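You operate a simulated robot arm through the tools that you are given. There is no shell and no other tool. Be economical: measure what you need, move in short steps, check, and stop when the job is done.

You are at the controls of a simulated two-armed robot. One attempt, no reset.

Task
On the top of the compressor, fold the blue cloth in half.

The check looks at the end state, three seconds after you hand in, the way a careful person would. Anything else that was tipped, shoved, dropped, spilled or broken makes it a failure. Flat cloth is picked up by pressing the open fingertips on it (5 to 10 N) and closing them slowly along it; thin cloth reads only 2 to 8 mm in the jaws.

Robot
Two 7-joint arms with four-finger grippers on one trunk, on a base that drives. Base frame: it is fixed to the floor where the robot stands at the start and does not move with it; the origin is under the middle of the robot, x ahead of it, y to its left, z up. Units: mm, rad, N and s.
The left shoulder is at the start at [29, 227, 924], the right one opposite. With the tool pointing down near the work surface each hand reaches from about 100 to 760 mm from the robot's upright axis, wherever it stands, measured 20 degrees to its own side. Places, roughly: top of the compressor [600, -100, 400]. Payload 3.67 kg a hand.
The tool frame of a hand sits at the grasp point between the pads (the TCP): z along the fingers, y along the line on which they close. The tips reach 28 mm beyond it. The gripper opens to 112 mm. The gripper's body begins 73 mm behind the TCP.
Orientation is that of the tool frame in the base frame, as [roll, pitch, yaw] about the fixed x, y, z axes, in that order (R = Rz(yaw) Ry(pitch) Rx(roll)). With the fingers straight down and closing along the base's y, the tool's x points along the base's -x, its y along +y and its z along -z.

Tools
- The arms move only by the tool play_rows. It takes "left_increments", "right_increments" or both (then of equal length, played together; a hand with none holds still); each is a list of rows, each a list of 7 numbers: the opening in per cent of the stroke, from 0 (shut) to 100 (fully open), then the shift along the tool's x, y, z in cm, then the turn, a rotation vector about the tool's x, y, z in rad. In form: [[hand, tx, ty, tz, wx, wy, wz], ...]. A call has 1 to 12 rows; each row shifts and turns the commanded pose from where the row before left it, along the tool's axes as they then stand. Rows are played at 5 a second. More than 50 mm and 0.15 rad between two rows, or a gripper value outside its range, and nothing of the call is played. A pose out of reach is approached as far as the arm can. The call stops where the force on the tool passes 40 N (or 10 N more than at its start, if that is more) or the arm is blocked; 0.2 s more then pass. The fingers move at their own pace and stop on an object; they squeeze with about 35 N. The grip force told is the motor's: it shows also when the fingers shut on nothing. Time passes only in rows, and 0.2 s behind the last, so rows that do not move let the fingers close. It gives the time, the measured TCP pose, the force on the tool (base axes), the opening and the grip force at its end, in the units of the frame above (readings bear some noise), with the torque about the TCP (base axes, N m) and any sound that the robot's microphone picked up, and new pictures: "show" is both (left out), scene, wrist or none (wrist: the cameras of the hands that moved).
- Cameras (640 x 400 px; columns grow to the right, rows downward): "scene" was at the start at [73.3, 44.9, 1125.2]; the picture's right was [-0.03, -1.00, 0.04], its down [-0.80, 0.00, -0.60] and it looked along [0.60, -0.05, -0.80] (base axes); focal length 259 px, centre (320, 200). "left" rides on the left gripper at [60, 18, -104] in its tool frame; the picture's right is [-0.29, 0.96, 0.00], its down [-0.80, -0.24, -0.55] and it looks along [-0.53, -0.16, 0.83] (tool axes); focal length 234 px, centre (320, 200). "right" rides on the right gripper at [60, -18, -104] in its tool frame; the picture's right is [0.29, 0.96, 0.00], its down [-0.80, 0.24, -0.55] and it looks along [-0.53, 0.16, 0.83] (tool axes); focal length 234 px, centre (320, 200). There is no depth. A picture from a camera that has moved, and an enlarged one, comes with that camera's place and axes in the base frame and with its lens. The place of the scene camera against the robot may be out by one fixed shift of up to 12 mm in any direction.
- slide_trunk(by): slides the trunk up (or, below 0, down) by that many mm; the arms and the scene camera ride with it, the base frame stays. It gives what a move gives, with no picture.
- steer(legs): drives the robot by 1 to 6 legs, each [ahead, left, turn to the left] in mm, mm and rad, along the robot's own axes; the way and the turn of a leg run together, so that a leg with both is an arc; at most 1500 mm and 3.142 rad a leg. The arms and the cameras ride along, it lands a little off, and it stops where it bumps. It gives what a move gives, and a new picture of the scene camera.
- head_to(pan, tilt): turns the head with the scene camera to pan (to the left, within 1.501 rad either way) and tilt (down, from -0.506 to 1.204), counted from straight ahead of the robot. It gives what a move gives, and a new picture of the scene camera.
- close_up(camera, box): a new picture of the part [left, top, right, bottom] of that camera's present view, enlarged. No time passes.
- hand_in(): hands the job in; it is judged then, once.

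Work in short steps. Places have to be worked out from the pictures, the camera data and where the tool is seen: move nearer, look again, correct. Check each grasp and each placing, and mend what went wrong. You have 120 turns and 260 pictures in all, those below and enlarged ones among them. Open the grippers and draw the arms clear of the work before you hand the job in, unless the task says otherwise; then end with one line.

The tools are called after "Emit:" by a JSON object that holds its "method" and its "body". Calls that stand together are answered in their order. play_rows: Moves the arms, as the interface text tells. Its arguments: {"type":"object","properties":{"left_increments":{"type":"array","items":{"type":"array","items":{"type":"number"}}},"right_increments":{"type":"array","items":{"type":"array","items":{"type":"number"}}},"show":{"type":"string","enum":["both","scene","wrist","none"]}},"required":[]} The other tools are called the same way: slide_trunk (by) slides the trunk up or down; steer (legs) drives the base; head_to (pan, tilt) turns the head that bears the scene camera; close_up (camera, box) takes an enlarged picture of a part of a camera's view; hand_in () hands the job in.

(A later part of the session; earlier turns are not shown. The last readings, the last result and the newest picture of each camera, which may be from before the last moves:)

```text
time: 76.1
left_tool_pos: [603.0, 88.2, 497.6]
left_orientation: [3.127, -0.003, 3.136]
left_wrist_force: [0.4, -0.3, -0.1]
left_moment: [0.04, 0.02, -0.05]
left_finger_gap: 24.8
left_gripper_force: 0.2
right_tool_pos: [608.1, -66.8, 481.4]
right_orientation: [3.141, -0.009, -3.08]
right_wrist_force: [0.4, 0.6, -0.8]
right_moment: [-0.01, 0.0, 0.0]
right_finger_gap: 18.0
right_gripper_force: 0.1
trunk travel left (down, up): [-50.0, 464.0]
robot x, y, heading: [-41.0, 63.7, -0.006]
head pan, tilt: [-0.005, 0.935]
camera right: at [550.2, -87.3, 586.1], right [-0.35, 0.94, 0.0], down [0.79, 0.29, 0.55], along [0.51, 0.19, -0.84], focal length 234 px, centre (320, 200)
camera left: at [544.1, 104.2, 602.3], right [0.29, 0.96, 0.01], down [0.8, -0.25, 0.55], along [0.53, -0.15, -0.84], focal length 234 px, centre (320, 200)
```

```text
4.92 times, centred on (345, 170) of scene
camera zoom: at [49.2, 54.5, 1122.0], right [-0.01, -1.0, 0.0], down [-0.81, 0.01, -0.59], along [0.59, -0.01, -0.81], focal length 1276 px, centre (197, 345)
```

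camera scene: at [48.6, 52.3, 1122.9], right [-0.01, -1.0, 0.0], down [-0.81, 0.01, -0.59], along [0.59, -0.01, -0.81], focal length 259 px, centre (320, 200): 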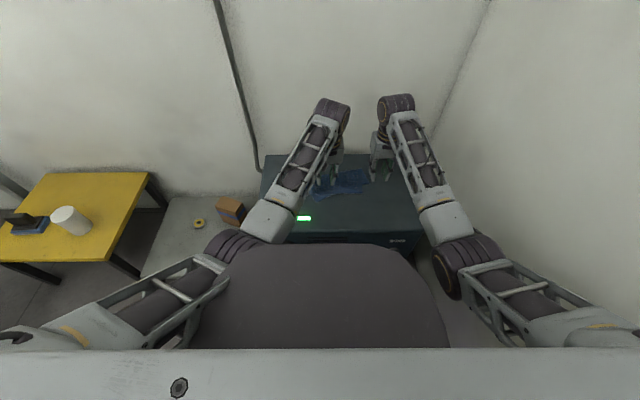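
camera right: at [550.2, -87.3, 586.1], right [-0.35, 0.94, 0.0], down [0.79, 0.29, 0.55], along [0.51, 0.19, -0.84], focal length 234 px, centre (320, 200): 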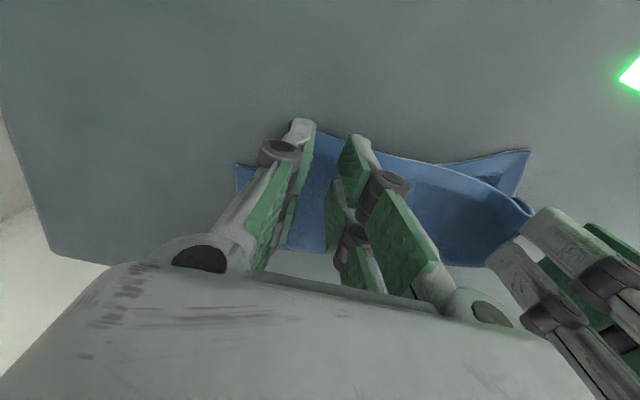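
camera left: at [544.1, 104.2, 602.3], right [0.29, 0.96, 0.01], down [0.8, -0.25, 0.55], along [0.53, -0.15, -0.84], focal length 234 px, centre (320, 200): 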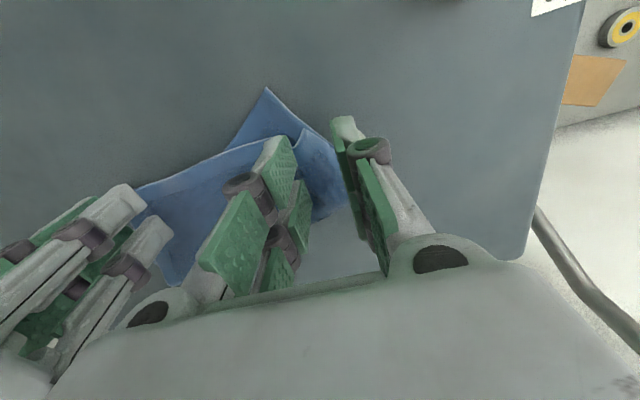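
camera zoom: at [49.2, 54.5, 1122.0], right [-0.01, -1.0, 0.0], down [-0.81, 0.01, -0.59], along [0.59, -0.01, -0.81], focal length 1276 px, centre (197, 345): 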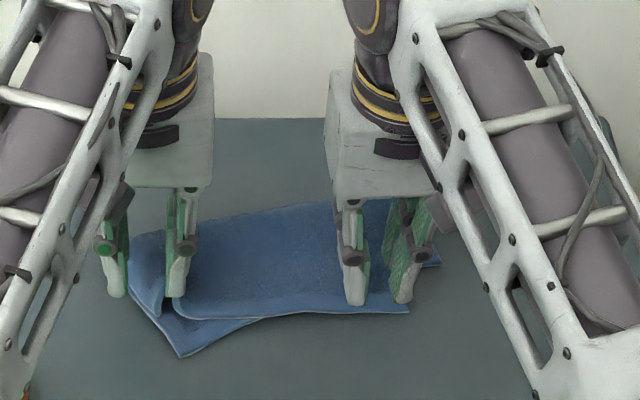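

I shift the left 12 mm right over the ridge, the right 4 mm toward the robot, and lower both: left to 469, right to contact.

Emit:
{"method": "play_rows", "body": {"left_increments": [[22, 0, -0.6, 0.3, 0, 0, 0], [22, 0, -0.6, 0.5, 0, 0, 0], [22, 0, 0, 1.0, 0, 0, 0], [22, 0, 0, 1.0, 0, 0, 0], [22, 0, 0, 0, 0, 0, 0]], "right_increments": [[16, 0.4, 0.2, 0.5, 0, 0, 0], [16, 0, 0, 0.5, 0, 0, 0], [16, 0, 0, 0.5, 0, 0, 0], [16, 0, 0, 0.4, 0, 0, 0], [16, 0, 0, 0, 0, 0, 0]], "show": "wrist"}}

Emit:
{"method": "close_up", "body": {"camera": "scene", "box": [280, 130, 410, 211]}}

```text
time: 77.3
left_tool_pos: [607.7, 85.1, 471.8]
left_orientation: [3.121, 0.006, -3.135]
left_wrist_force: [-0.4, -0.5, 0.2]
left_moment: [-0.01, 0.02, 0.0]
left_finger_gap: 24.5
left_gripper_force: 0.1
right_tool_pos: [603.0, -66.3, 464.3]
right_orientation: [3.141, -0.008, -3.081]
right_wrist_force: [0.0, 0.6, 2.0]
right_moment: [0.03, -0.04, 0.03]
right_finger_gap: 17.6
right_gripper_force: 0.1
trunk travel left (down, up): [-50.0, 464.0]
robot x, y, heading: [-44.3, 61.6, -0.005]
head pan, tilt: [-0.005, 0.935]
camera right: at [545.7, -86.9, 568.8], right [-0.34, 0.94, 0.0], down [0.79, 0.29, 0.55], along [0.51, 0.19, -0.84], focal length 234 px, centre (320, 200)
camera left: at [547.8, 100.6, 576.0], right [0.28, 0.96, 0.02], down [0.8, -0.25, 0.55], along [0.54, -0.14, -0.83], focal length 234 px, centre (320, 200)
```

right: 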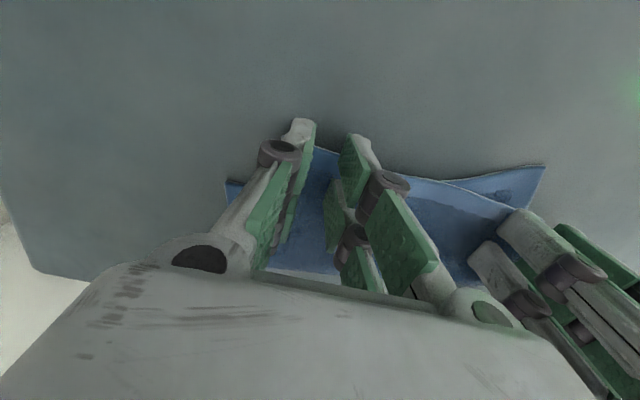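
left: 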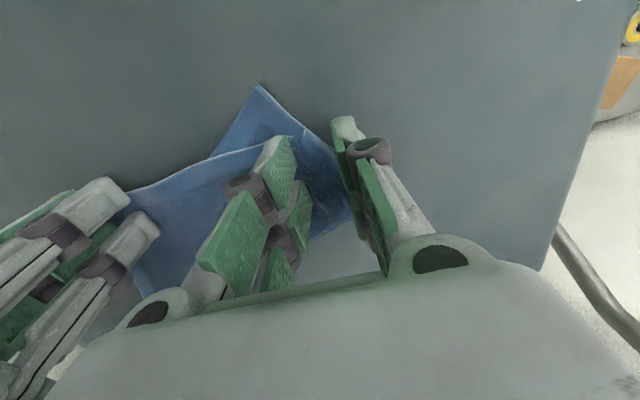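

```text
4.92 times, centred on (345, 170) of scene
camera zoom: at [48.5, 53.6, 1123.0], right [-0.01, -1.0, 0.0], down [-0.81, 0.01, -0.59], along [0.59, -0.01, -0.81], focal length 1276 px, centre (197, 345)
```

zoom: 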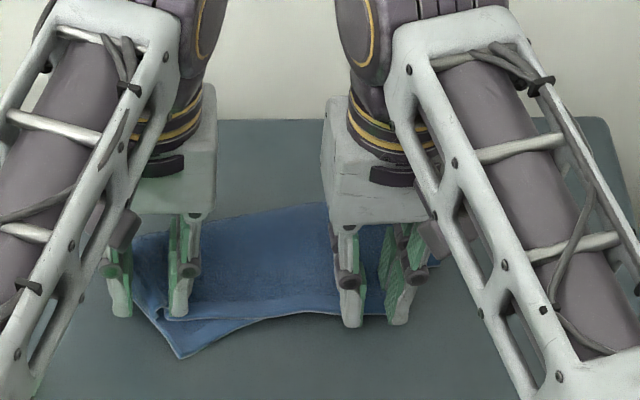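

The left arm does not follow the commanded shift to the right; I check where its elbow is.

Emit:
{"method": "close_up", "body": {"camera": "scene", "box": [120, 100, 440, 300]}}

```text
2.00 times, centred on (280, 200) of scene
camera zoom: at [48.5, 53.6, 1123.0], right [-0.01, -1.0, 0.0], down [-0.81, 0.01, -0.59], along [0.59, -0.01, -0.81], focal length 518 px, centre (400, 200)
```

zoom: 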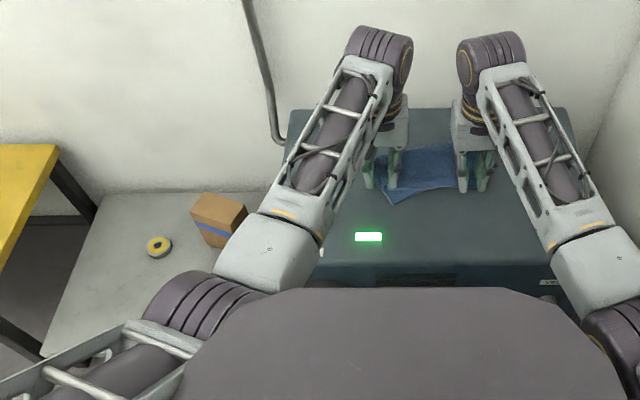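

The left forearm now passes right over the switch area and the elbow is low beside the body. I raise the left hand and move it back out to check the switch and reset the elbow.

Emit:
{"method": "play_rows", "body": {"left_increments": [[22, 0, 0, -1.5, 0, 0, 0], [22, 0, 0, -2, 0, 0, 0], [22, 0, 0.5, -2.5, 0, 0, 0], [22, 0, 1, -2.5, 0, 0, 0], [22, 0, 2, -2.5, 0, 0, 0], [22, 0, 2.5, -1, 0, 0, 0], [22, 0, 2.5, 0, 0, 0, 0]], "right_increments": [[16, 0, 0, -1, 0, 0, 0], [16, 0, 0, -1.5, 0, 0, 0], [16, 0, 0, -1.5, 0, 0, 0], [16, 0, 0, 0, 0, 0, 0], [16, 0, 0, 0, 0, 0, 0], [16, 0, 0, 0, 0, 0, 0], [16, 0, 0, 0, 0, 0, 0]], "show": "both"}}

```text
time: 78.9
left_tool_pos: [599.8, 152.8, 591.1]
left_orientation: [-3.14, 0.0, 3.131]
left_wrist_force: [1.4, 0.3, -0.1]
left_moment: [-0.02, 0.04, 0.01]
left_finger_gap: 24.6
left_gripper_force: 0.0
right_tool_pos: [603.7, -65.4, 504.6]
right_orientation: [-3.141, -0.009, -3.083]
right_wrist_force: [0.0, 0.0, 0.6]
right_moment: [0.0, -0.02, 0.02]
right_finger_gap: 18.1
right_gripper_force: 0.1
trunk travel left (down, up): [-50.0, 464.0]
robot x, y, heading: [-42.8, 60.6, -0.011]
head pan, tilt: [-0.005, 0.935]
camera scene: at [48.7, 53.9, 1122.8], right [-0.01, -1.0, 0.0], down [-0.81, 0.01, -0.59], along [0.59, -0.01, -0.81], focal length 259 px, centre (320, 200)
camera right: at [546.0, -86.6, 608.7], right [-0.34, 0.94, 0.0], down [0.79, 0.29, 0.55], along [0.51, 0.19, -0.84], focal length 234 px, centre (320, 200)
camera left: at [540.8, 170.9, 695.8], right [0.3, 0.95, 0.0], down [0.8, -0.25, 0.55], along [0.53, -0.17, -0.83], focal length 234 px, centre (320, 200)
```

scene: 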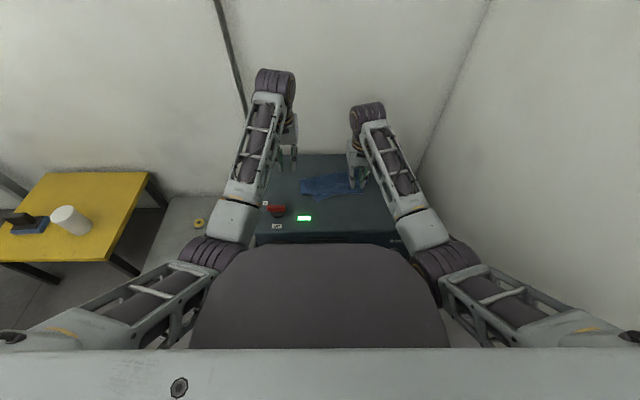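
right: 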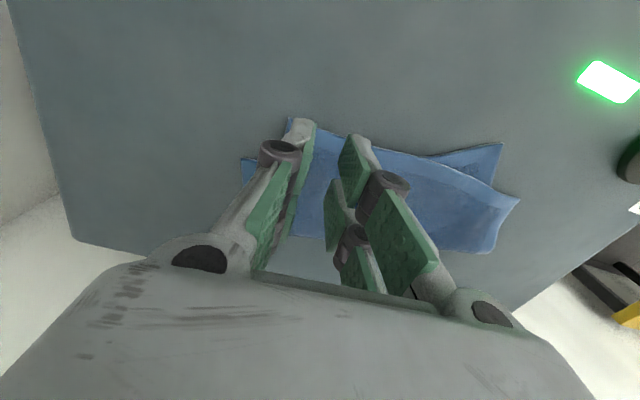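
left: 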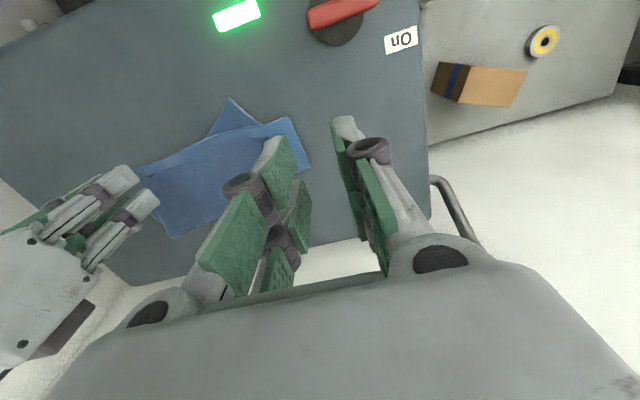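

I check the switch closely against how it looked at the start.

Emit:
{"method": "close_up", "body": {"camera": "scene", "box": [240, 190, 340, 252]}}

Emit:
{"method": "close_up", "body": {"camera": "scene", "box": [290, 150, 380, 206]}}

```text
6.40 times, centred on (290, 221) of scene
camera zoom: at [48.7, 53.9, 1122.8], right [-0.01, -1.0, 0.0], down [-0.81, 0.01, -0.59], along [0.59, -0.01, -0.81], focal length 1659 px, centre (512, 66)
```

zoom: 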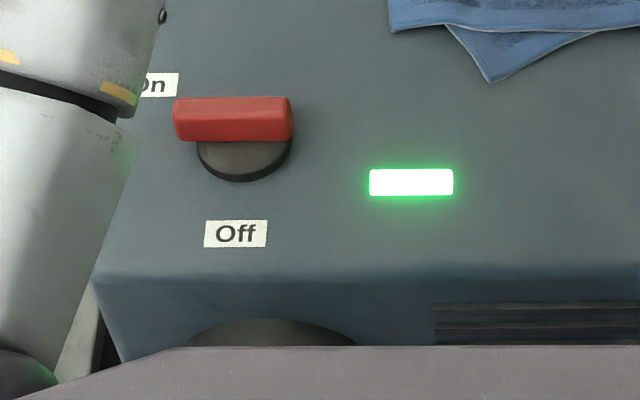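

```text
7.11 times, centred on (335, 178) of scene
camera zoom: at [48.7, 53.9, 1122.8], right [-0.01, -1.0, 0.0], down [-0.81, 0.01, -0.59], along [0.59, -0.01, -0.81], focal length 1844 px, centre (213, 356)
```

zoom: 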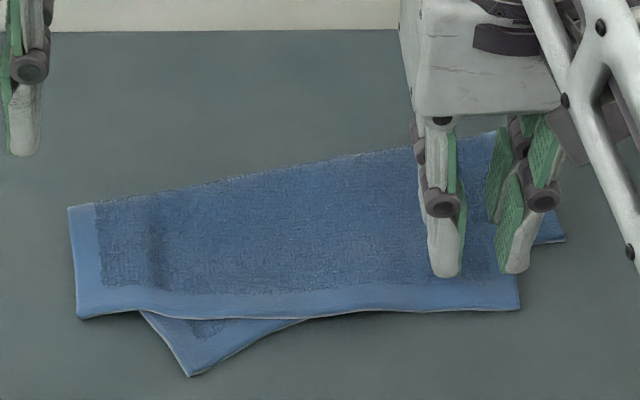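

The switch is unchanged, and the top layer has flattened nicely by itself; only it is rotated relative to the lower layer. Each top corner now overhangs the lower layer, so it can be pinched singly. To lift the elbows away from the switch and body I raise the trunk by 80 mm.

Emit:
{"method": "slide_trunk", "body": {"by": 80}}

Emit:
{"method": "close_up", "body": {"camera": "scene", "box": [200, 100, 440, 250]}}

```text
time: 80.1
left_tool_pos: [600.3, 153.5, 673.2]
left_orientation: [-3.14, -0.002, 3.133]
left_wrist_force: [0.1, -0.2, -0.3]
left_moment: [-0.01, 0.01, -0.01]
left_finger_gap: 24.6
left_gripper_force: 0.2
right_tool_pos: [603.0, -65.2, 584.8]
right_orientation: [3.141, -0.008, -3.082]
right_wrist_force: [0.0, 0.1, 0.9]
right_moment: [-0.05, -0.02, 0.0]
right_finger_gap: 17.9
right_gripper_force: 0.0
trunk travel left (down, up): [-130.0, 384.0]
robot x, y, heading: [-40.3, 59.0, -0.002]
head pan, tilt: [-0.005, 0.935]
```

```text
2.67 times, centred on (320, 175) of scene
camera zoom: at [48.9, 53.6, 1203.6], right [-0.01, -1.0, 0.0], down [-0.81, 0.01, -0.59], along [0.59, -0.01, -0.81], focal length 691 px, centre (320, 267)
```

zoom: 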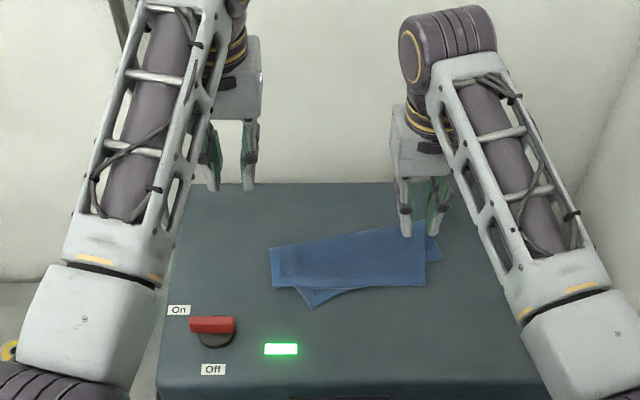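

With this clear view, I lower the hands over the two single-layer corners of the top layer: left to ≈[606, 95], right to ≈[607, −69], both to z≈482.

Emit:
{"method": "play_rows", "body": {"left_increments": [[18, -0.1, -0.8, 2.4, 0, 0, 0], [15, -0.1, -0.8, 2.4, 0, 0, 0], [13, -0.1, -0.8, 2.4, 0, 0, 0], [13, -0.1, -0.8, 2.4, 0, 0, 0], [13, -0.1, -0.7, 2.4, 0, 0, 0], [13, -0.1, -0.7, 2.4, 0, 0, 0], [13, 0, -0.6, 2.4, 0, 0, 0], [13, 0, -0.6, 2.2, 0, 0, 0], [13, 0, 0, 0, 0, 0, 0]], "right_increments": [[16, 0, 0, 0, 0, 0, 0], [16, 0, 0, 0, 0, 0, 0], [16, -0.2, -0.2, 1.5, 0, 0, 0], [16, -0.2, -0.2, 1.7, 0, 0, 0], [16, 0, 0, 1.8, 0, 0, 0], [16, 0, 0, 1.8, 0, 0, 0], [16, 0, 0, 1.8, 0, 0, 0], [16, 0, 0, 1.7, 0, 0, 0], [16, 0, 0, 0, 0, 0, 0]], "show": "wrist"}}

Emit:
{"method": "close_up", "body": {"camera": "scene", "box": [270, 150, 400, 231]}}

```text
time: 82.1
left_tool_pos: [603.9, 92.9, 482.1]
left_orientation: [3.141, 0.0, 3.132]
left_wrist_force: [0.0, -0.1, 0.1]
left_moment: [0.0, 0.04, 0.01]
left_finger_gap: 14.6
left_gripper_force: 0.0
right_tool_pos: [608.7, -69.1, 482.9]
right_orientation: [-3.14, -0.009, -3.082]
right_wrist_force: [0.4, -0.4, -0.5]
right_moment: [0.03, 0.01, 0.02]
right_finger_gap: 18.0
right_gripper_force: 0.1
trunk travel left (down, up): [-130.0, 384.0]
robot x, y, heading: [-40.1, 59.1, -0.005]
head pan, tilt: [-0.005, 0.935]
camera right: at [549.2, -90.1, 587.3], right [-0.34, 0.94, 0.0], down [0.79, 0.29, 0.55], along [0.51, 0.19, -0.84], focal length 234 px, centre (320, 200)
camera left: at [545.4, 111.8, 586.3], right [0.3, 0.95, 0.0], down [0.8, -0.25, 0.55], along [0.53, -0.16, -0.83], focal length 234 px, centre (320, 200)
```

right: 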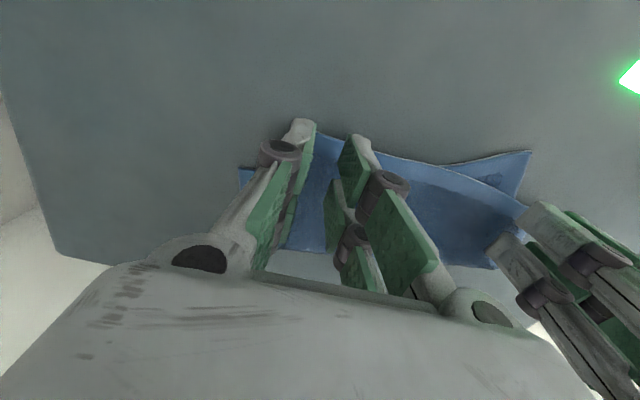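
left: 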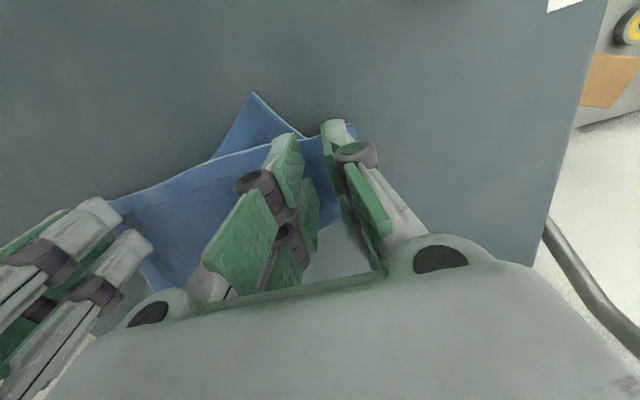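

```text
4.92 times, centred on (335, 190) of scene
camera zoom: at [48.4, 53.6, 1203.7], right [-0.01, -1.0, 0.0], down [-0.81, 0.01, -0.59], along [0.59, -0.01, -0.81], focal length 1276 px, centre (246, 247)
```

zoom: 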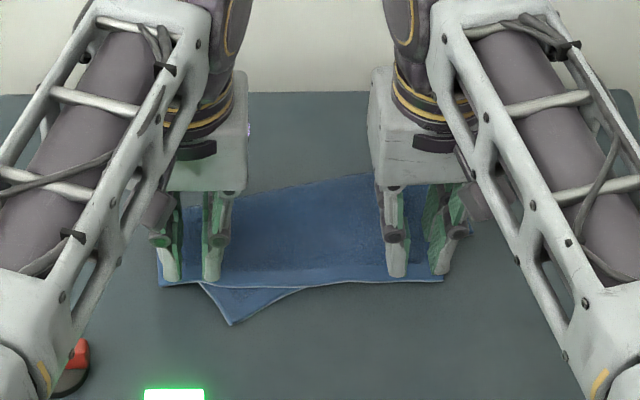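

The left arm follows well now. I shift it 6 mm further left, narrow it, and lower both to contact.

Emit:
{"method": "play_rows", "body": {"left_increments": [[10, 0, 0.6, 0.6, 0, 0, 0], [10, 0, 0, 0.6, 0, 0, 0], [10, 0, 0, 0.6, 0, 0, 0], [10, 0, 0, 0.3, 0, 0, 0], [10, 0, 0, 0, 0, 0, 0]], "right_increments": [[16, 0.3, 0, 0.6, 0, 0, 0], [16, 0, 0, 0.6, 0, 0, 0], [16, 0, 0, 0.6, 0, 0, 0], [16, 0, 0, 0.2, 0, 0, 0], [16, 0, 0, 0, 0, 0, 0]], "show": "wrist"}}

Emit:
{"method": "close_up", "body": {"camera": "scene", "box": [270, 150, 400, 231]}}

```text
time: 83.3
left_tool_pos: [604.9, 100.4, 463.3]
left_orientation: [-3.14, 0.0, 3.133]
left_wrist_force: [-1.9, -1.0, 5.8]
left_moment: [-0.08, -0.02, -0.01]
left_finger_gap: 10.7
left_gripper_force: 0.1
right_tool_pos: [605.7, -70.1, 462.4]
right_orientation: [3.141, -0.007, -3.081]
right_wrist_force: [-1.4, 0.9, 3.8]
right_moment: [0.02, -0.02, 0.03]
right_finger_gap: 17.9
right_gripper_force: 0.0
trunk travel left (down, up): [-130.0, 384.0]
robot x, y, heading: [-40.5, 65.0, -0.007]
head pan, tilt: [-0.005, 0.935]
camera right: at [546.9, -91.1, 567.3], right [-0.34, 0.94, 0.0], down [0.79, 0.29, 0.55], along [0.51, 0.19, -0.84], focal length 234 px, centre (320, 200)
camera left: at [545.6, 118.3, 566.5], right [0.3, 0.95, 0.0], down [0.79, -0.25, 0.55], along [0.53, -0.17, -0.83], focal length 234 px, centre (320, 200)
```

right: 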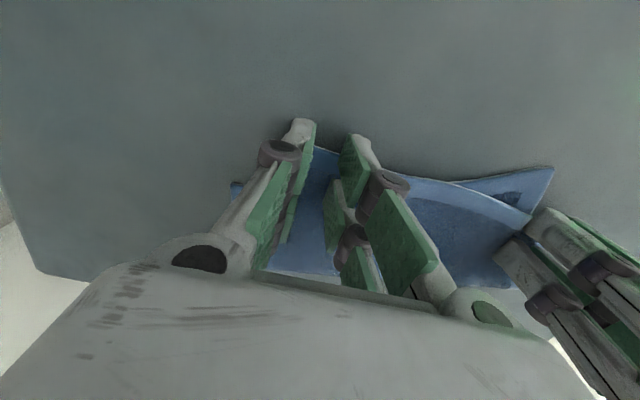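
left: 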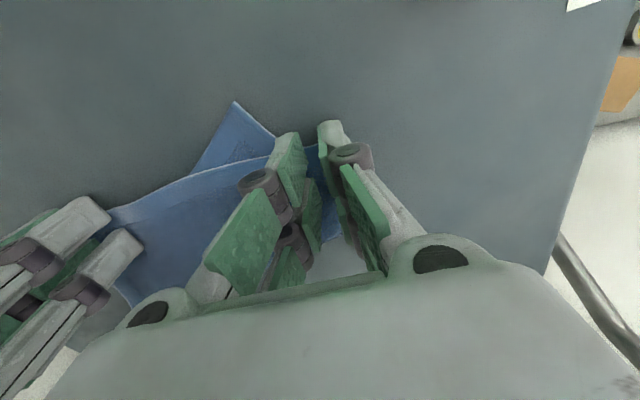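

```text
4.92 times, centred on (335, 190) of scene
camera zoom: at [47.6, 53.6, 1203.9], right [-0.01, -1.0, 0.0], down [-0.8, 0.01, -0.59], along [0.59, -0.01, -0.8], focal length 1276 px, centre (246, 247)
```

zoom: 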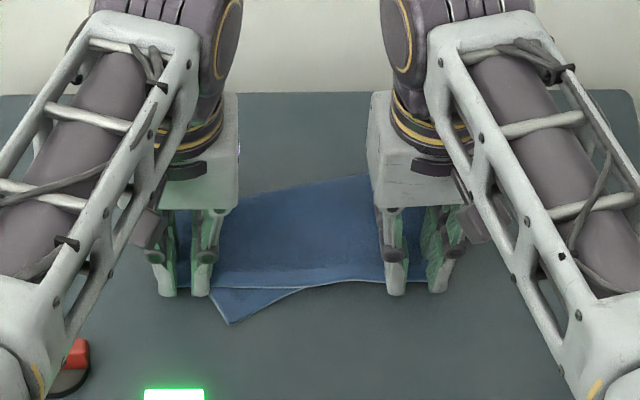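

Both are in light contact (5.8 and 3.8 N). I nudge the left 3 mm inward so its outer finger is fully on the cloth, then close both slowly.

Emit:
{"method": "play_rows", "body": {"left_increments": [[10, 0, 0, -0.3, 0, 0, 0], [10, -0.2, -0.3, 0, 0, 0, 0], [10, 0, 0, 0.3, 0, 0, 0], [10, 0, 0, 0, 0, 0, 0], [9, 0, 0, 0, 0, 0, 0], [8, 0, 0, 0, 0, 0, 0], [6, 0, 0, 0, 0, 0, 0], [4, 0, 0, 0, 0, 0, 0], [2, 0, 0, 0, 0, 0, 0], [0, 0, 0, 0, 0, 0, 0], [0, 0, 0, 0, 0, 0, 0]], "right_increments": [[16, 0, 0, 0, 0, 0, 0], [16, 0, 0, 0, 0, 0, 0], [15, 0, 0, 0, 0, 0, 0], [13, 0, 0, 0, 0, 0, 0], [11, 0, 0, 0, 0, 0, 0], [9, 0, 0, 0, 0, 0, 0], [7, 0, 0, 0, 0, 0, 0], [5, 0, 0, 0, 0, 0, 0], [3, 0, 0, 0, 0, 0, 0], [0, 0, 0, 0, 0, 0, 0], [0, 0, 0, 0, 0, 0, 0]], "show": "none"}}

Emit:
{"method": "play_rows", "body": {"left_increments": [[0, 0, 0, -0.7, 0, 0, 0], [0, 0, 0, -0.8, 0, 0, 0], [0, 0, 0, -0.9, 0, 0, 0], [0, 0, 0, -0.9, 0, 0, 0], [0, 0, 0, 0, 0, 0, 0]], "right_increments": [[0, 0, 0, -0.7, 0, 0, 0], [0, 0, 0, -0.8, 0, 0, 0], [0, 0, 0, -0.9, 0, 0, 0], [0, 0, 0, -0.9, 0, 0, 0], [0, 0, 0, 0, 0, 0, 0]], "show": "wrist"}}

Emit:
{"method": "close_up", "body": {"camera": "scene", "box": [270, 150, 400, 231]}}

```text
time: 85.7
left_tool_pos: [607.5, 99.1, 462.6]
left_orientation: [3.141, -0.002, 3.134]
left_wrist_force: [-0.7, -1.2, 1.3]
left_moment: [-0.05, -0.03, 0.0]
left_finger_gap: 0.1
left_gripper_force: 34.8
right_tool_pos: [604.9, -69.1, 462.6]
right_orientation: [3.14, -0.01, -3.082]
right_wrist_force: [-0.4, -0.1, 1.1]
right_moment: [0.05, -0.03, -0.02]
right_finger_gap: 0.0
right_gripper_force: 35.1
trunk travel left (down, up): [-130.0, 384.0]
robot x, y, heading: [-42.2, 61.8, -0.006]
head pan, tilt: [-0.005, 0.935]
```

```text
time: 86.9
left_tool_pos: [606.9, 98.2, 496.3]
left_orientation: [-3.141, -0.002, 3.133]
left_wrist_force: [0.7, -0.4, -0.4]
left_moment: [-0.01, 0.0, -0.01]
left_finger_gap: 0.2
left_gripper_force: 35.2
right_tool_pos: [604.9, -69.1, 495.4]
right_orientation: [-3.141, -0.009, -3.082]
right_wrist_force: [-1.1, 0.1, 1.2]
right_moment: [-0.01, -0.01, -0.04]
right_finger_gap: 0.3
right_gripper_force: 34.7
trunk travel left (down, up): [-130.0, 384.0]
robot x, y, heading: [-39.9, 61.6, -0.006]
head pan, tilt: [-0.005, 0.935]
camera right: at [546.7, -90.8, 599.1], right [-0.34, 0.94, 0.0], down [0.79, 0.29, 0.55], along [0.51, 0.19, -0.84], focal length 234 px, centre (320, 200)
camera left: at [548.7, 115.8, 599.2], right [0.3, 0.95, 0.0], down [0.8, -0.25, 0.55], along [0.53, -0.16, -0.83], focal length 234 px, centre (320, 200)
```

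right: 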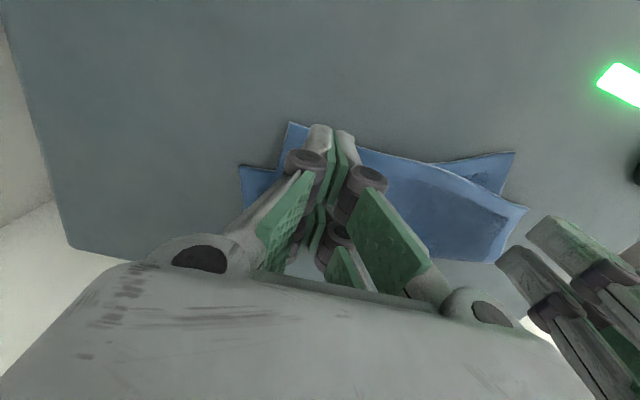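
left: 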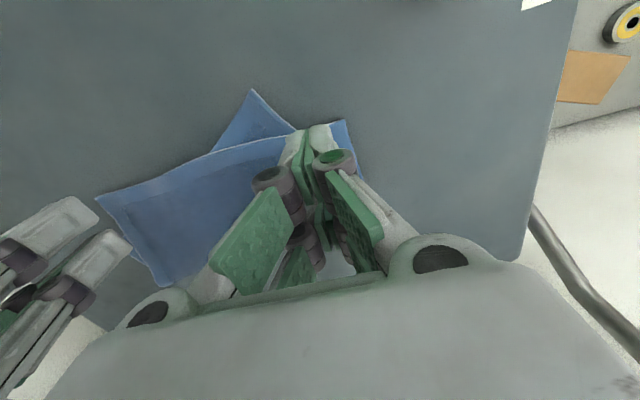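

```text
4.92 times, centred on (335, 190) of scene
camera zoom: at [48.7, 53.6, 1203.7], right [-0.01, -1.0, 0.0], down [-0.81, 0.01, -0.59], along [0.59, -0.01, -0.81], focal length 1276 px, centre (246, 247)
```

zoom: 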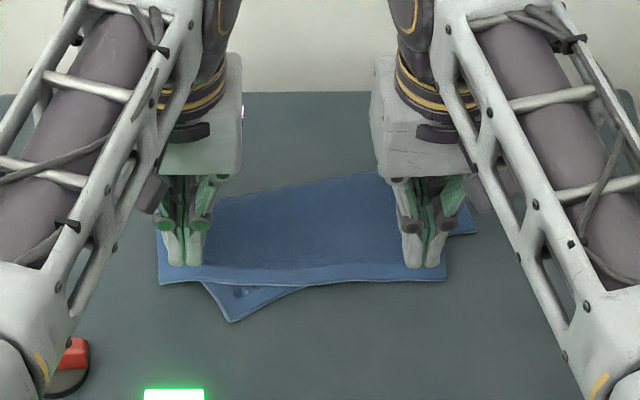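

Nothing was caught (gaps 0). I retry with wider openings (left 14 mm, right 24 mm) and firmer pressing.

Emit:
{"method": "play_rows", "body": {"left_increments": [[13, 0, 0.2, 0, 0, 0, 0], [13, 0, 0, 0.9, 0, 0, 0], [13, 0, 0, 0.9, 0, 0, 0], [13, 0, 0, 0.9, 0, 0, 0], [13, 0, 0, 0.7, 0, 0, 0], [13, 0, 0, 0, 0, 0, 0]], "right_increments": [[22, 0, 0.8, 0, 0, 0, 0], [22, 0, 0, 0.9, 0, 0, 0], [22, 0, 0, 0.9, 0, 0, 0], [22, 0, 0, 0.9, 0, 0, 0], [22, 0, 0, 0.75, 0, 0, 0], [22, 0, 0, 0, 0, 0, 0]], "show": "wrist"}}

```text
time: 88.3
left_tool_pos: [607.4, 98.8, 462.8]
left_orientation: [-3.139, 0.003, 3.132]
left_wrist_force: [-0.9, 0.0, 6.3]
left_moment: [-0.02, -0.08, -0.05]
left_finger_gap: 14.2
left_gripper_force: 0.1
right_tool_pos: [604.1, -61.5, 461.7]
right_orientation: [3.14, -0.007, -3.082]
right_wrist_force: [-0.4, 0.0, 7.9]
right_moment: [0.12, -0.16, 0.0]
right_finger_gap: 24.6
right_gripper_force: 0.1
trunk travel left (down, up): [-130.0, 384.0]
robot x, y, heading: [-42.5, 62.1, -0.005]
head pan, tilt: [-0.005, 0.935]
camera right: at [545.8, -81.8, 566.7], right [-0.35, 0.94, 0.0], down [0.78, 0.29, 0.55], along [0.52, 0.19, -0.84], focal length 234 px, centre (320, 200)
camera left: at [548.3, 117.7, 566.6], right [0.3, 0.95, 0.0], down [0.79, -0.25, 0.56], along [0.53, -0.17, -0.83], focal length 234 px, centre (320, 200)
```

right: 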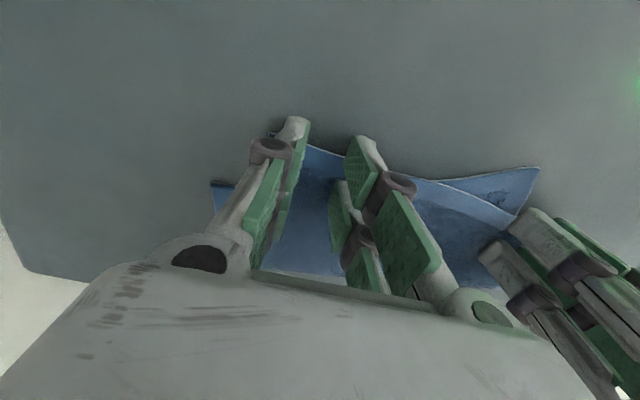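
left: 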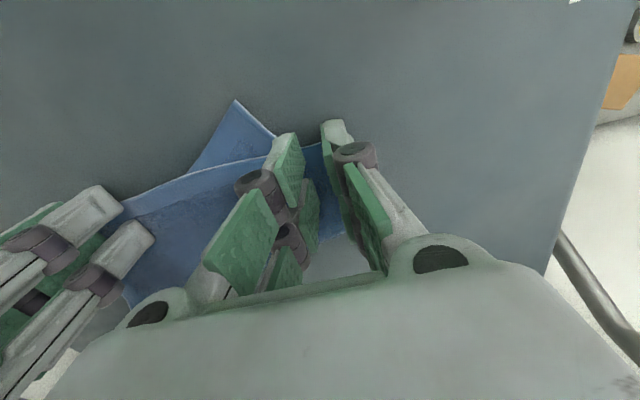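

The hem only reaches a few mm under the fingers. I lift 3 mm, move both 7 mm forward, and press again.

Emit:
{"method": "play_rows", "body": {"left_increments": [[13, 0, 0, -0.4, 0, 0, 0], [13, -0.7, 0, 0, 0, 0, 0], [13, 0, 0, 0.45, 0, 0, 0], [13, 0, 0, 0, 0, 0, 0]], "right_increments": [[22, 0, 0, -0.4, 0, 0, 0], [22, -0.7, 0, 0, 0, 0, 0], [22, 0, 0, 0.35, 0, 0, 0], [22, 0, 0, 0, 0, 0, 0]], "show": "wrist"}}

```text
time: 89.3
left_tool_pos: [615.7, 99.5, 462.1]
left_orientation: [-3.139, 0.002, 3.132]
left_wrist_force: [-0.6, 0.1, 10.6]
left_moment: [-0.09, -0.08, 0.01]
left_finger_gap: 13.9
left_gripper_force: 0.0
right_tool_pos: [611.5, -61.4, 462.6]
right_orientation: [3.14, -0.006, -3.082]
right_wrist_force: [-1.0, -0.8, 6.9]
right_moment: [0.09, -0.14, 0.01]
right_finger_gap: 24.6
right_gripper_force: 0.1
trunk travel left (down, up): [-130.0, 384.0]
robot x, y, heading: [-40.9, 63.3, -0.01]
head pan, tilt: [-0.005, 0.935]
camera right: at [552.7, -82.3, 567.0], right [-0.34, 0.94, 0.0], down [0.78, 0.29, 0.55], along [0.52, 0.19, -0.84], focal length 234 px, centre (320, 200)
camera left: at [555.0, 117.1, 565.9], right [0.3, 0.95, 0.0], down [0.79, -0.25, 0.56], along [0.53, -0.17, -0.83], focal length 234 px, centre (320, 200)
```

right: 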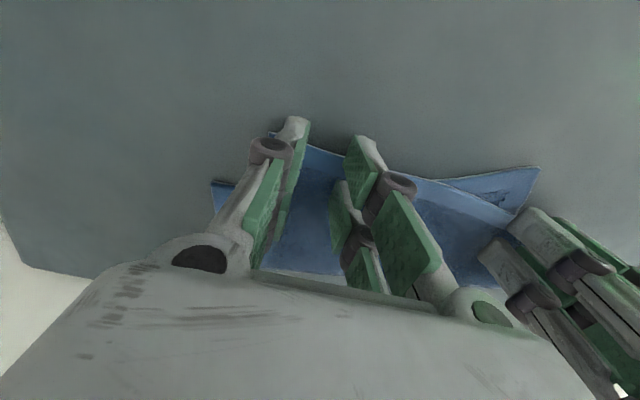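
left: 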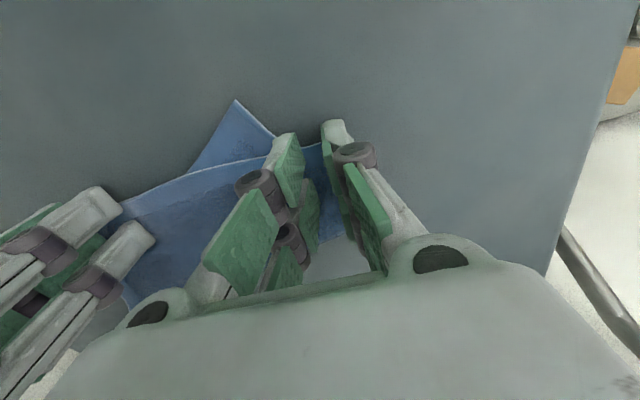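

The cloth moved along with the fingers, so the lift was too small. I lift 12 mm, go 9 mm forward and lower again.

Emit:
{"method": "play_rows", "body": {"left_increments": [[13, 0, 0, -1.0, 0, 0, 0], [13, 0, 0, -0.5, 0, 0, 0], [13, -0.9, 0, 0, 0, 0, 0], [13, 0, 0, 0.8, 0, 0, 0], [13, 0, 0, 0.6, 0, 0, 0], [13, 0, 0, 0, 0, 0, 0]], "right_increments": [[22, 0, 0, -1.0, 0, 0, 0], [22, 0, 0, -0.5, 0, 0, 0], [22, -0.9, 0, 0, 0, 0, 0], [22, 0, 0, 0.8, 0, 0, 0], [22, 0, 0, 0.7, 0, 0, 0], [22, 0, 0, 0, 0, 0, 0]], "show": "wrist"}}

```text
time: 90.7
left_tool_pos: [623.3, 98.8, 461.6]
left_orientation: [-3.14, 0.003, 3.134]
left_wrist_force: [0.3, 0.5, 8.1]
left_moment: [-0.02, -0.03, 0.02]
left_finger_gap: 14.2
left_gripper_force: 0.0
right_tool_pos: [619.6, -59.6, 463.5]
right_orientation: [-3.142, -0.006, -3.08]
right_wrist_force: [-0.7, 0.3, 8.6]
right_moment: [0.05, -0.17, -0.01]
right_finger_gap: 24.7
right_gripper_force: 0.1
trunk travel left (down, up): [-130.0, 384.0]
robot x, y, heading: [-43.2, 65.1, -0.007]
head pan, tilt: [-0.005, 0.935]
camera right: at [561.9, -81.3, 567.3], right [-0.35, 0.94, 0.0], down [0.78, 0.29, 0.55], along [0.52, 0.19, -0.84], focal length 234 px, centre (320, 200)
camera left: at [564.2, 117.0, 566.7], right [0.3, 0.95, 0.0], down [0.79, -0.25, 0.56], along [0.53, -0.17, -0.83], focal length 234 px, centre (320, 200)
```

right: 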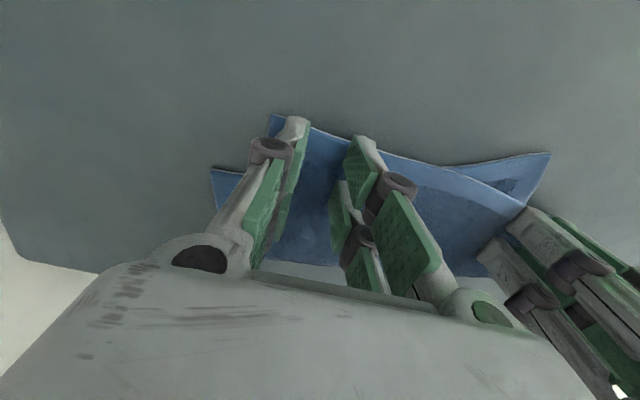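
left: 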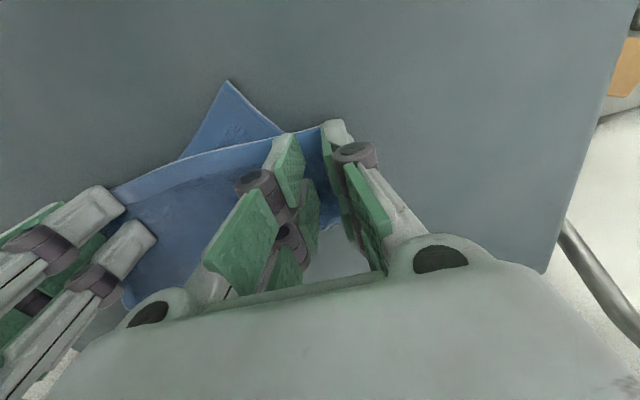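

Now the fingers are well on the hem, with the lower layer just behind them. I close both slowly.

Emit:
{"method": "play_rows", "body": {"left_increments": [[12, 0, 0, 0, 0, 0, 0], [11, 0, 0, 0, 0, 0, 0], [10, 0, 0, 0, 0, 0, 0], [9, 0, 0, 0, 0, 0, 0], [8, 0, 0, 0, 0, 0, 0], [7, 0, 0, 0, 0, 0, 0], [6, 0, 0, 0, 0, 0, 0], [5, 0, 0, 0, 0, 0, 0], [3, 0, 0, 0, 0, 0, 0], [1, 0, 0, 0, 0, 0, 0], [0, 0, 0, 0, 0, 0, 0], [0, 0, 0, 0, 0, 0, 0]], "right_increments": [[20, 0, 0, 0, 0, 0, 0], [18, 0, 0, 0, 0, 0, 0], [16, 0, 0, 0, 0, 0, 0], [14, 0, 0, 0, 0, 0, 0], [12, 0, 0, 0, 0, 0, 0], [10, 0, 0, 0, 0, 0, 0], [8, 0, 0, 0, 0, 0, 0], [6, 0, 0, 0, 0, 0, 0], [4, 0, 0, 0, 0, 0, 0], [2, 0, 0, 0, 0, 0, 0], [0, 0, 0, 0, 0, 0, 0], [0, 0, 0, 0, 0, 0, 0]], "show": "none"}}

Emit:
{"method": "play_rows", "body": {"left_increments": [[0, 0, 0, -0.8, 0, 0, 0], [0, 0, 0, -0.8, 0, 0, 0], [0, 0, 0, -0.9, 0, 0, 0], [0, 0, 0, -0.9, 0, 0, 0], [0, 0, 0, 0, 0, 0, 0]], "right_increments": [[0, 0, 0, -0.8, 0, 0, 0], [0, 0, 0, -0.8, 0, 0, 0], [0, 0, 0, -0.9, 0, 0, 0], [0, 0, 0, -0.9, 0, 0, 0], [0, 0, 0, 0, 0, 0, 0]], "show": "wrist"}}

Emit:
{"method": "close_up", "body": {"camera": "scene", "box": [270, 150, 400, 231]}}

```text
time: 93.3
left_tool_pos: [623.2, 99.2, 462.1]
left_orientation: [3.142, 0.001, 3.132]
left_wrist_force: [-0.8, -1.0, 4.3]
left_moment: [0.01, -0.03, 0.0]
left_finger_gap: 0.1
left_gripper_force: 34.9
right_tool_pos: [619.4, -59.8, 461.6]
right_orientation: [-3.141, -0.007, -3.083]
right_wrist_force: [-1.5, 4.5, 7.8]
right_moment: [0.11, -0.13, 0.04]
right_finger_gap: 3.5
right_gripper_force: 35.1
trunk travel left (down, up): [-130.0, 384.0]
robot x, y, heading: [-40.7, 64.0, -0.001]
head pan, tilt: [-0.005, 0.935]
```

```text
time: 94.5
left_tool_pos: [623.5, 98.8, 494.5]
left_orientation: [-3.141, -0.001, 3.133]
left_wrist_force: [0.9, -0.3, 0.7]
left_moment: [0.03, 0.0, -0.04]
left_finger_gap: 0.0
left_gripper_force: 34.9
right_tool_pos: [617.4, -60.1, 494.0]
right_orientation: [3.141, -0.01, -3.082]
right_wrist_force: [0.3, 0.6, 0.4]
right_moment: [0.02, -0.01, -0.01]
right_finger_gap: 3.1
right_gripper_force: 35.5
trunk travel left (down, up): [-130.0, 384.0]
robot x, y, heading: [-41.7, 58.7, -0.009]
head pan, tilt: [-0.005, 0.935]
camera right: at [561.1, -82.3, 599.1], right [-0.34, 0.94, 0.0], down [0.79, 0.29, 0.55], along [0.51, 0.19, -0.84], focal length 234 px, centre (320, 200)
camera left: at [564.6, 117.0, 598.9], right [0.3, 0.95, 0.0], down [0.8, -0.25, 0.55], along [0.53, -0.16, -0.83], focal length 234 px, centre (320, 200)
```

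right: 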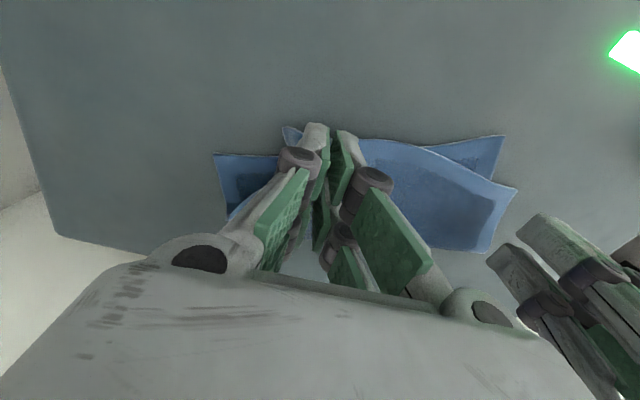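
left: 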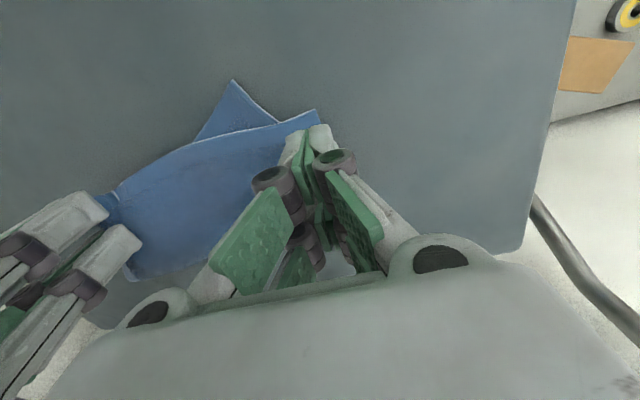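

```text
4.92 times, centred on (335, 190) of scene
camera zoom: at [48.7, 53.6, 1203.7], right [-0.01, -1.0, 0.0], down [-0.81, 0.01, -0.59], along [0.59, -0.01, -0.81], focal length 1276 px, centre (246, 247)
```

zoom: 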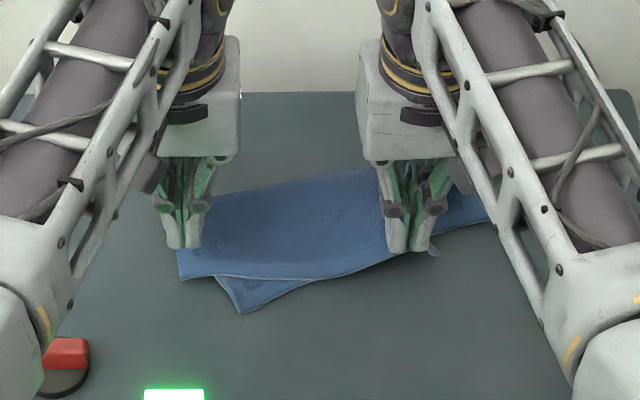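

The right hand now holds only the top layer. I use it to swing the top-right corner over the lower right corner: 35 mm forward and 28 mm right; the left hand moves up and out of the way.

Emit:
{"method": "play_rows", "body": {"left_increments": [[0, 0, 1, -2, 0, 0, 0], [10, 0, 1.5, -2, 0, 0, 0], [20, 0, 2, -1, 0, 0, 0], [22, 0, 2, 0, 0, 0, 0], [22, 0, 0, 0, 0, 0, 0], [22, 0, 0, 0, 0, 0, 0], [22, 0, 0, 0, 0, 0, 0]], "right_increments": [[0, -0.5, -0.4, 0, 0, 0, 0], [0, -0.6, -0.5, 0, 0, 0, 0], [0, -0.6, -0.5, 0, 0, 0, 0], [0, -0.6, -0.5, 0, 0, 0, 0], [0, -0.6, -0.5, 0, 0, 0, 0], [0, -0.6, -0.5, 0, 0, 0, 0], [0, 0, 0, 0, 0, 0, 0]], "show": "none"}}

Emit:
{"method": "close_up", "body": {"camera": "scene", "box": [270, 150, 400, 231]}}

Emit:
{"method": "close_up", "body": {"camera": "right", "box": [180, 60, 580, 310]}}

```text
time: 96.1
left_tool_pos: [624.4, 163.5, 544.5]
left_orientation: [-3.141, -0.001, 3.133]
left_wrist_force: [-0.4, -0.8, -0.5]
left_moment: [-0.02, 0.01, -0.02]
left_finger_gap: 24.4
left_gripper_force: 0.0
right_tool_pos: [656.7, -86.7, 494.1]
right_orientation: [3.14, -0.007, -3.081]
right_wrist_force: [0.1, 0.7, 0.1]
right_moment: [-0.01, -0.04, 0.0]
right_finger_gap: 3.0
right_gripper_force: 35.3
trunk travel left (down, up): [-130.0, 384.0]
robot x, y, heading: [-39.3, 62.0, -0.01]
head pan, tilt: [-0.005, 0.935]
```

```text
4.92 times, centred on (335, 190) of scene
camera zoom: at [48.6, 53.6, 1203.7], right [-0.01, -1.0, 0.0], down [-0.81, 0.01, -0.59], along [0.59, -0.01, -0.81], focal length 1276 px, centre (246, 247)
```

zoom: 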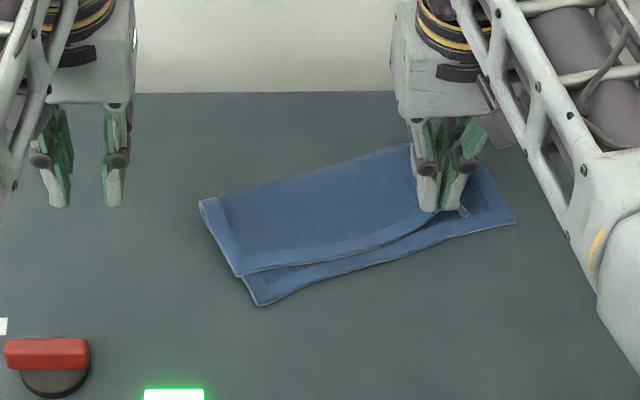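

```text
1.60 times, centred on (380, 185) of right
camera zoom: at [598.4, -108.5, 598.8], right [-0.34, 0.94, 0.0], down [0.79, 0.29, 0.55], along [0.51, 0.19, -0.84], focal length 375 px, centre (224, 224)
```

zoom: 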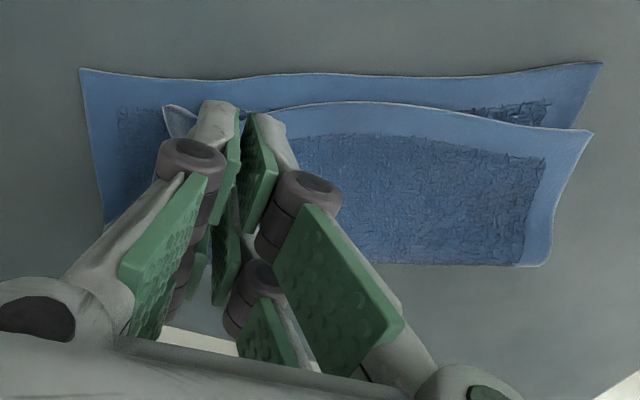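

Now the layers are parallel; the hem is ~25 mm short on the near side at left. I lower the right-held corner, 10 mm further right and 8 mm toward the robot, then open slowly.

Emit:
{"method": "play_rows", "body": {"right_increments": [[0, 0.2, -0.3, 0.7, 0, 0, 0], [0, 0.3, -0.4, 0.7, 0, 0, 0], [0, 0.3, -0.4, 0.7, 0, 0, 0], [0, 0, 0, 0.6, 0, 0, 0], [4, 0, 0, 0, 0, 0, 0], [8, 0, 0, 0, 0, 0, 0], [12, 0, 0, 0, 0, 0, 0], [16, 0, 0, 0, 0, 0, 0], [20, 0, 0, 0, 0, 0, 0], [24, 0, 0, 0, 0, 0, 0], [28, 0, 0, 0, 0, 0, 0]], "show": "none"}}

Emit:
{"method": "play_rows", "body": {"right_increments": [[28, 0, 0, -1, 0, 0, 0], [28, 0, 0, -2, 0, 0, 0], [28, 0, -0.5, -2.5, 0, 0, 0], [28, 0, -2, -2.5, 0, 0, 0], [28, 0, -2.5, 0, 0, 0, 0], [28, 0, -2.5, 0, 0, 0, 0]], "show": "none"}}

Emit:
{"method": "close_up", "body": {"camera": "scene", "box": [270, 150, 400, 231]}}

```text
time: 98.5
left_tool_pos: [623.9, 164.7, 545.5]
left_orientation: [3.14, 0.0, 3.131]
left_wrist_force: [-0.2, 0.3, 0.6]
left_moment: [0.01, 0.0, -0.01]
left_finger_gap: 24.7
left_gripper_force: 0.0
right_tool_pos: [648.5, -98.4, 467.5]
right_orientation: [3.142, -0.008, -3.081]
right_wrist_force: [-0.7, 0.3, 0.5]
right_moment: [0.01, 0.0, 0.01]
right_finger_gap: 31.0
right_gripper_force: 0.1
trunk travel left (down, up): [-130.0, 384.0]
robot x, y, heading: [-40.6, 62.1, -0.008]
head pan, tilt: [-0.005, 0.935]
```

```text
time: 99.9
left_tool_pos: [624.0, 163.2, 545.2]
left_orientation: [-3.14, -0.001, 3.134]
left_wrist_force: [0.9, 0.2, -0.8]
left_moment: [0.02, 0.0, -0.01]
left_finger_gap: 24.7
left_gripper_force: 0.0
right_tool_pos: [651.8, -173.6, 546.2]
right_orientation: [-3.141, -0.01, -3.081]
right_wrist_force: [-0.8, -0.5, 0.5]
right_moment: [0.02, 0.0, 0.04]
right_finger_gap: 31.6
right_gripper_force: 0.0
trunk travel left (down, up): [-130.0, 384.0]
robot x, y, heading: [-39.6, 60.6, -0.009]
head pan, tilt: [-0.005, 0.935]
```

```text
4.92 times, centred on (335, 190) of scene
camera zoom: at [48.6, 53.2, 1203.7], right [-0.01, -1.0, 0.0], down [-0.81, 0.01, -0.59], along [0.59, -0.01, -0.81], focal length 1276 px, centre (246, 247)
```

zoom: 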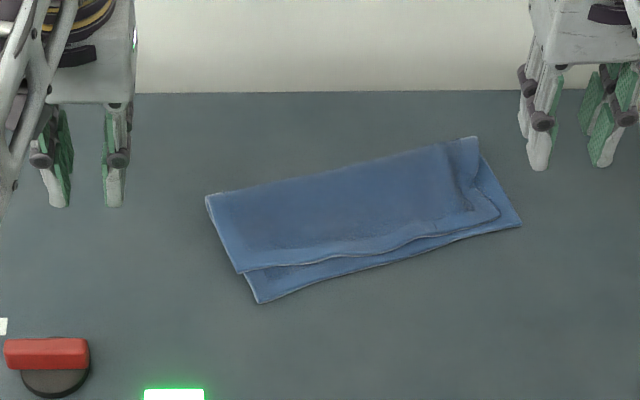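

A clean fold now, top about 20 mm short on the near side and at the right corner. A crease in the top layer at the right corner can be pinched singly, so I move the right hand over it for a final adjustment.

Emit:
{"method": "play_rows", "body": {"right_increments": [[22, -0.4, 1.4, 0, 0, 0, 0], [22, -0.4, 1.4, 0.5, 0, 0, 0], [22, -0.4, 1.4, 1.5, 0, 0, 0], [22, -0.4, 1.4, 1.5, 0, 0, 0], [22, 0, 0, 1.5, 0, 0, 0], [22, 0, 0, 0, 0, 0, 0]], "show": "wrist"}}

Emit:
{"method": "close_up", "body": {"camera": "scene", "box": [300, 150, 400, 212]}}

```text
time: 101.3
left_tool_pos: [623.2, 164.0, 544.6]
left_orientation: [3.14, -0.001, 3.133]
left_wrist_force: [-0.4, -0.5, -0.1]
left_moment: [0.0, 0.01, 0.0]
left_finger_gap: 24.6
left_gripper_force: 0.1
right_tool_pos: [665.4, -117.2, 496.3]
right_orientation: [3.141, -0.009, -3.082]
right_wrist_force: [-0.6, -0.4, -0.5]
right_moment: [0.01, 0.04, 0.05]
right_finger_gap: 24.6
right_gripper_force: 0.1
trunk travel left (down, up): [-130.0, 384.0]
robot x, y, heading: [-36.7, 65.0, -0.012]
head pan, tilt: [-0.005, 0.935]
camera right: at [608.5, -138.1, 601.1], right [-0.34, 0.94, 0.0], down [0.79, 0.29, 0.55], along [0.51, 0.19, -0.84], focal length 234 px, centre (320, 200)
```

right: 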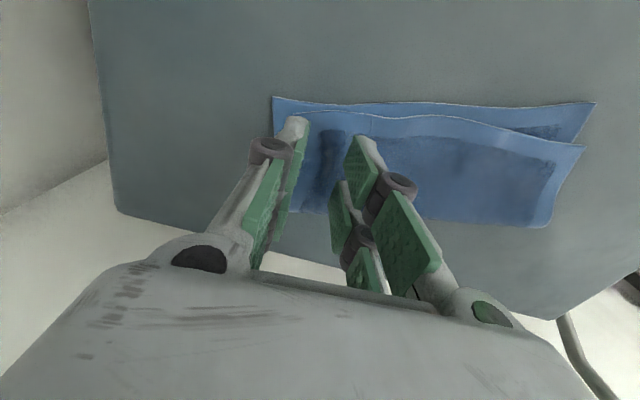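

```text
6.40 times, centred on (350, 181) of scene
camera zoom: at [48.5, 53.6, 1203.7], right [-0.01, -1.0, 0.0], down [-0.81, 0.01, -0.59], along [0.59, -0.01, -0.81], focal length 1659 px, centre (128, 322)
```

zoom: 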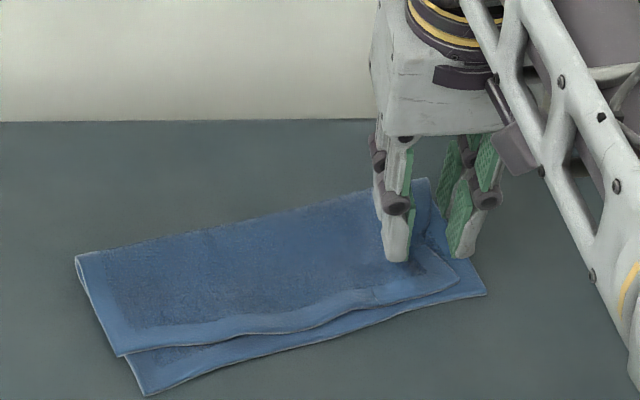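

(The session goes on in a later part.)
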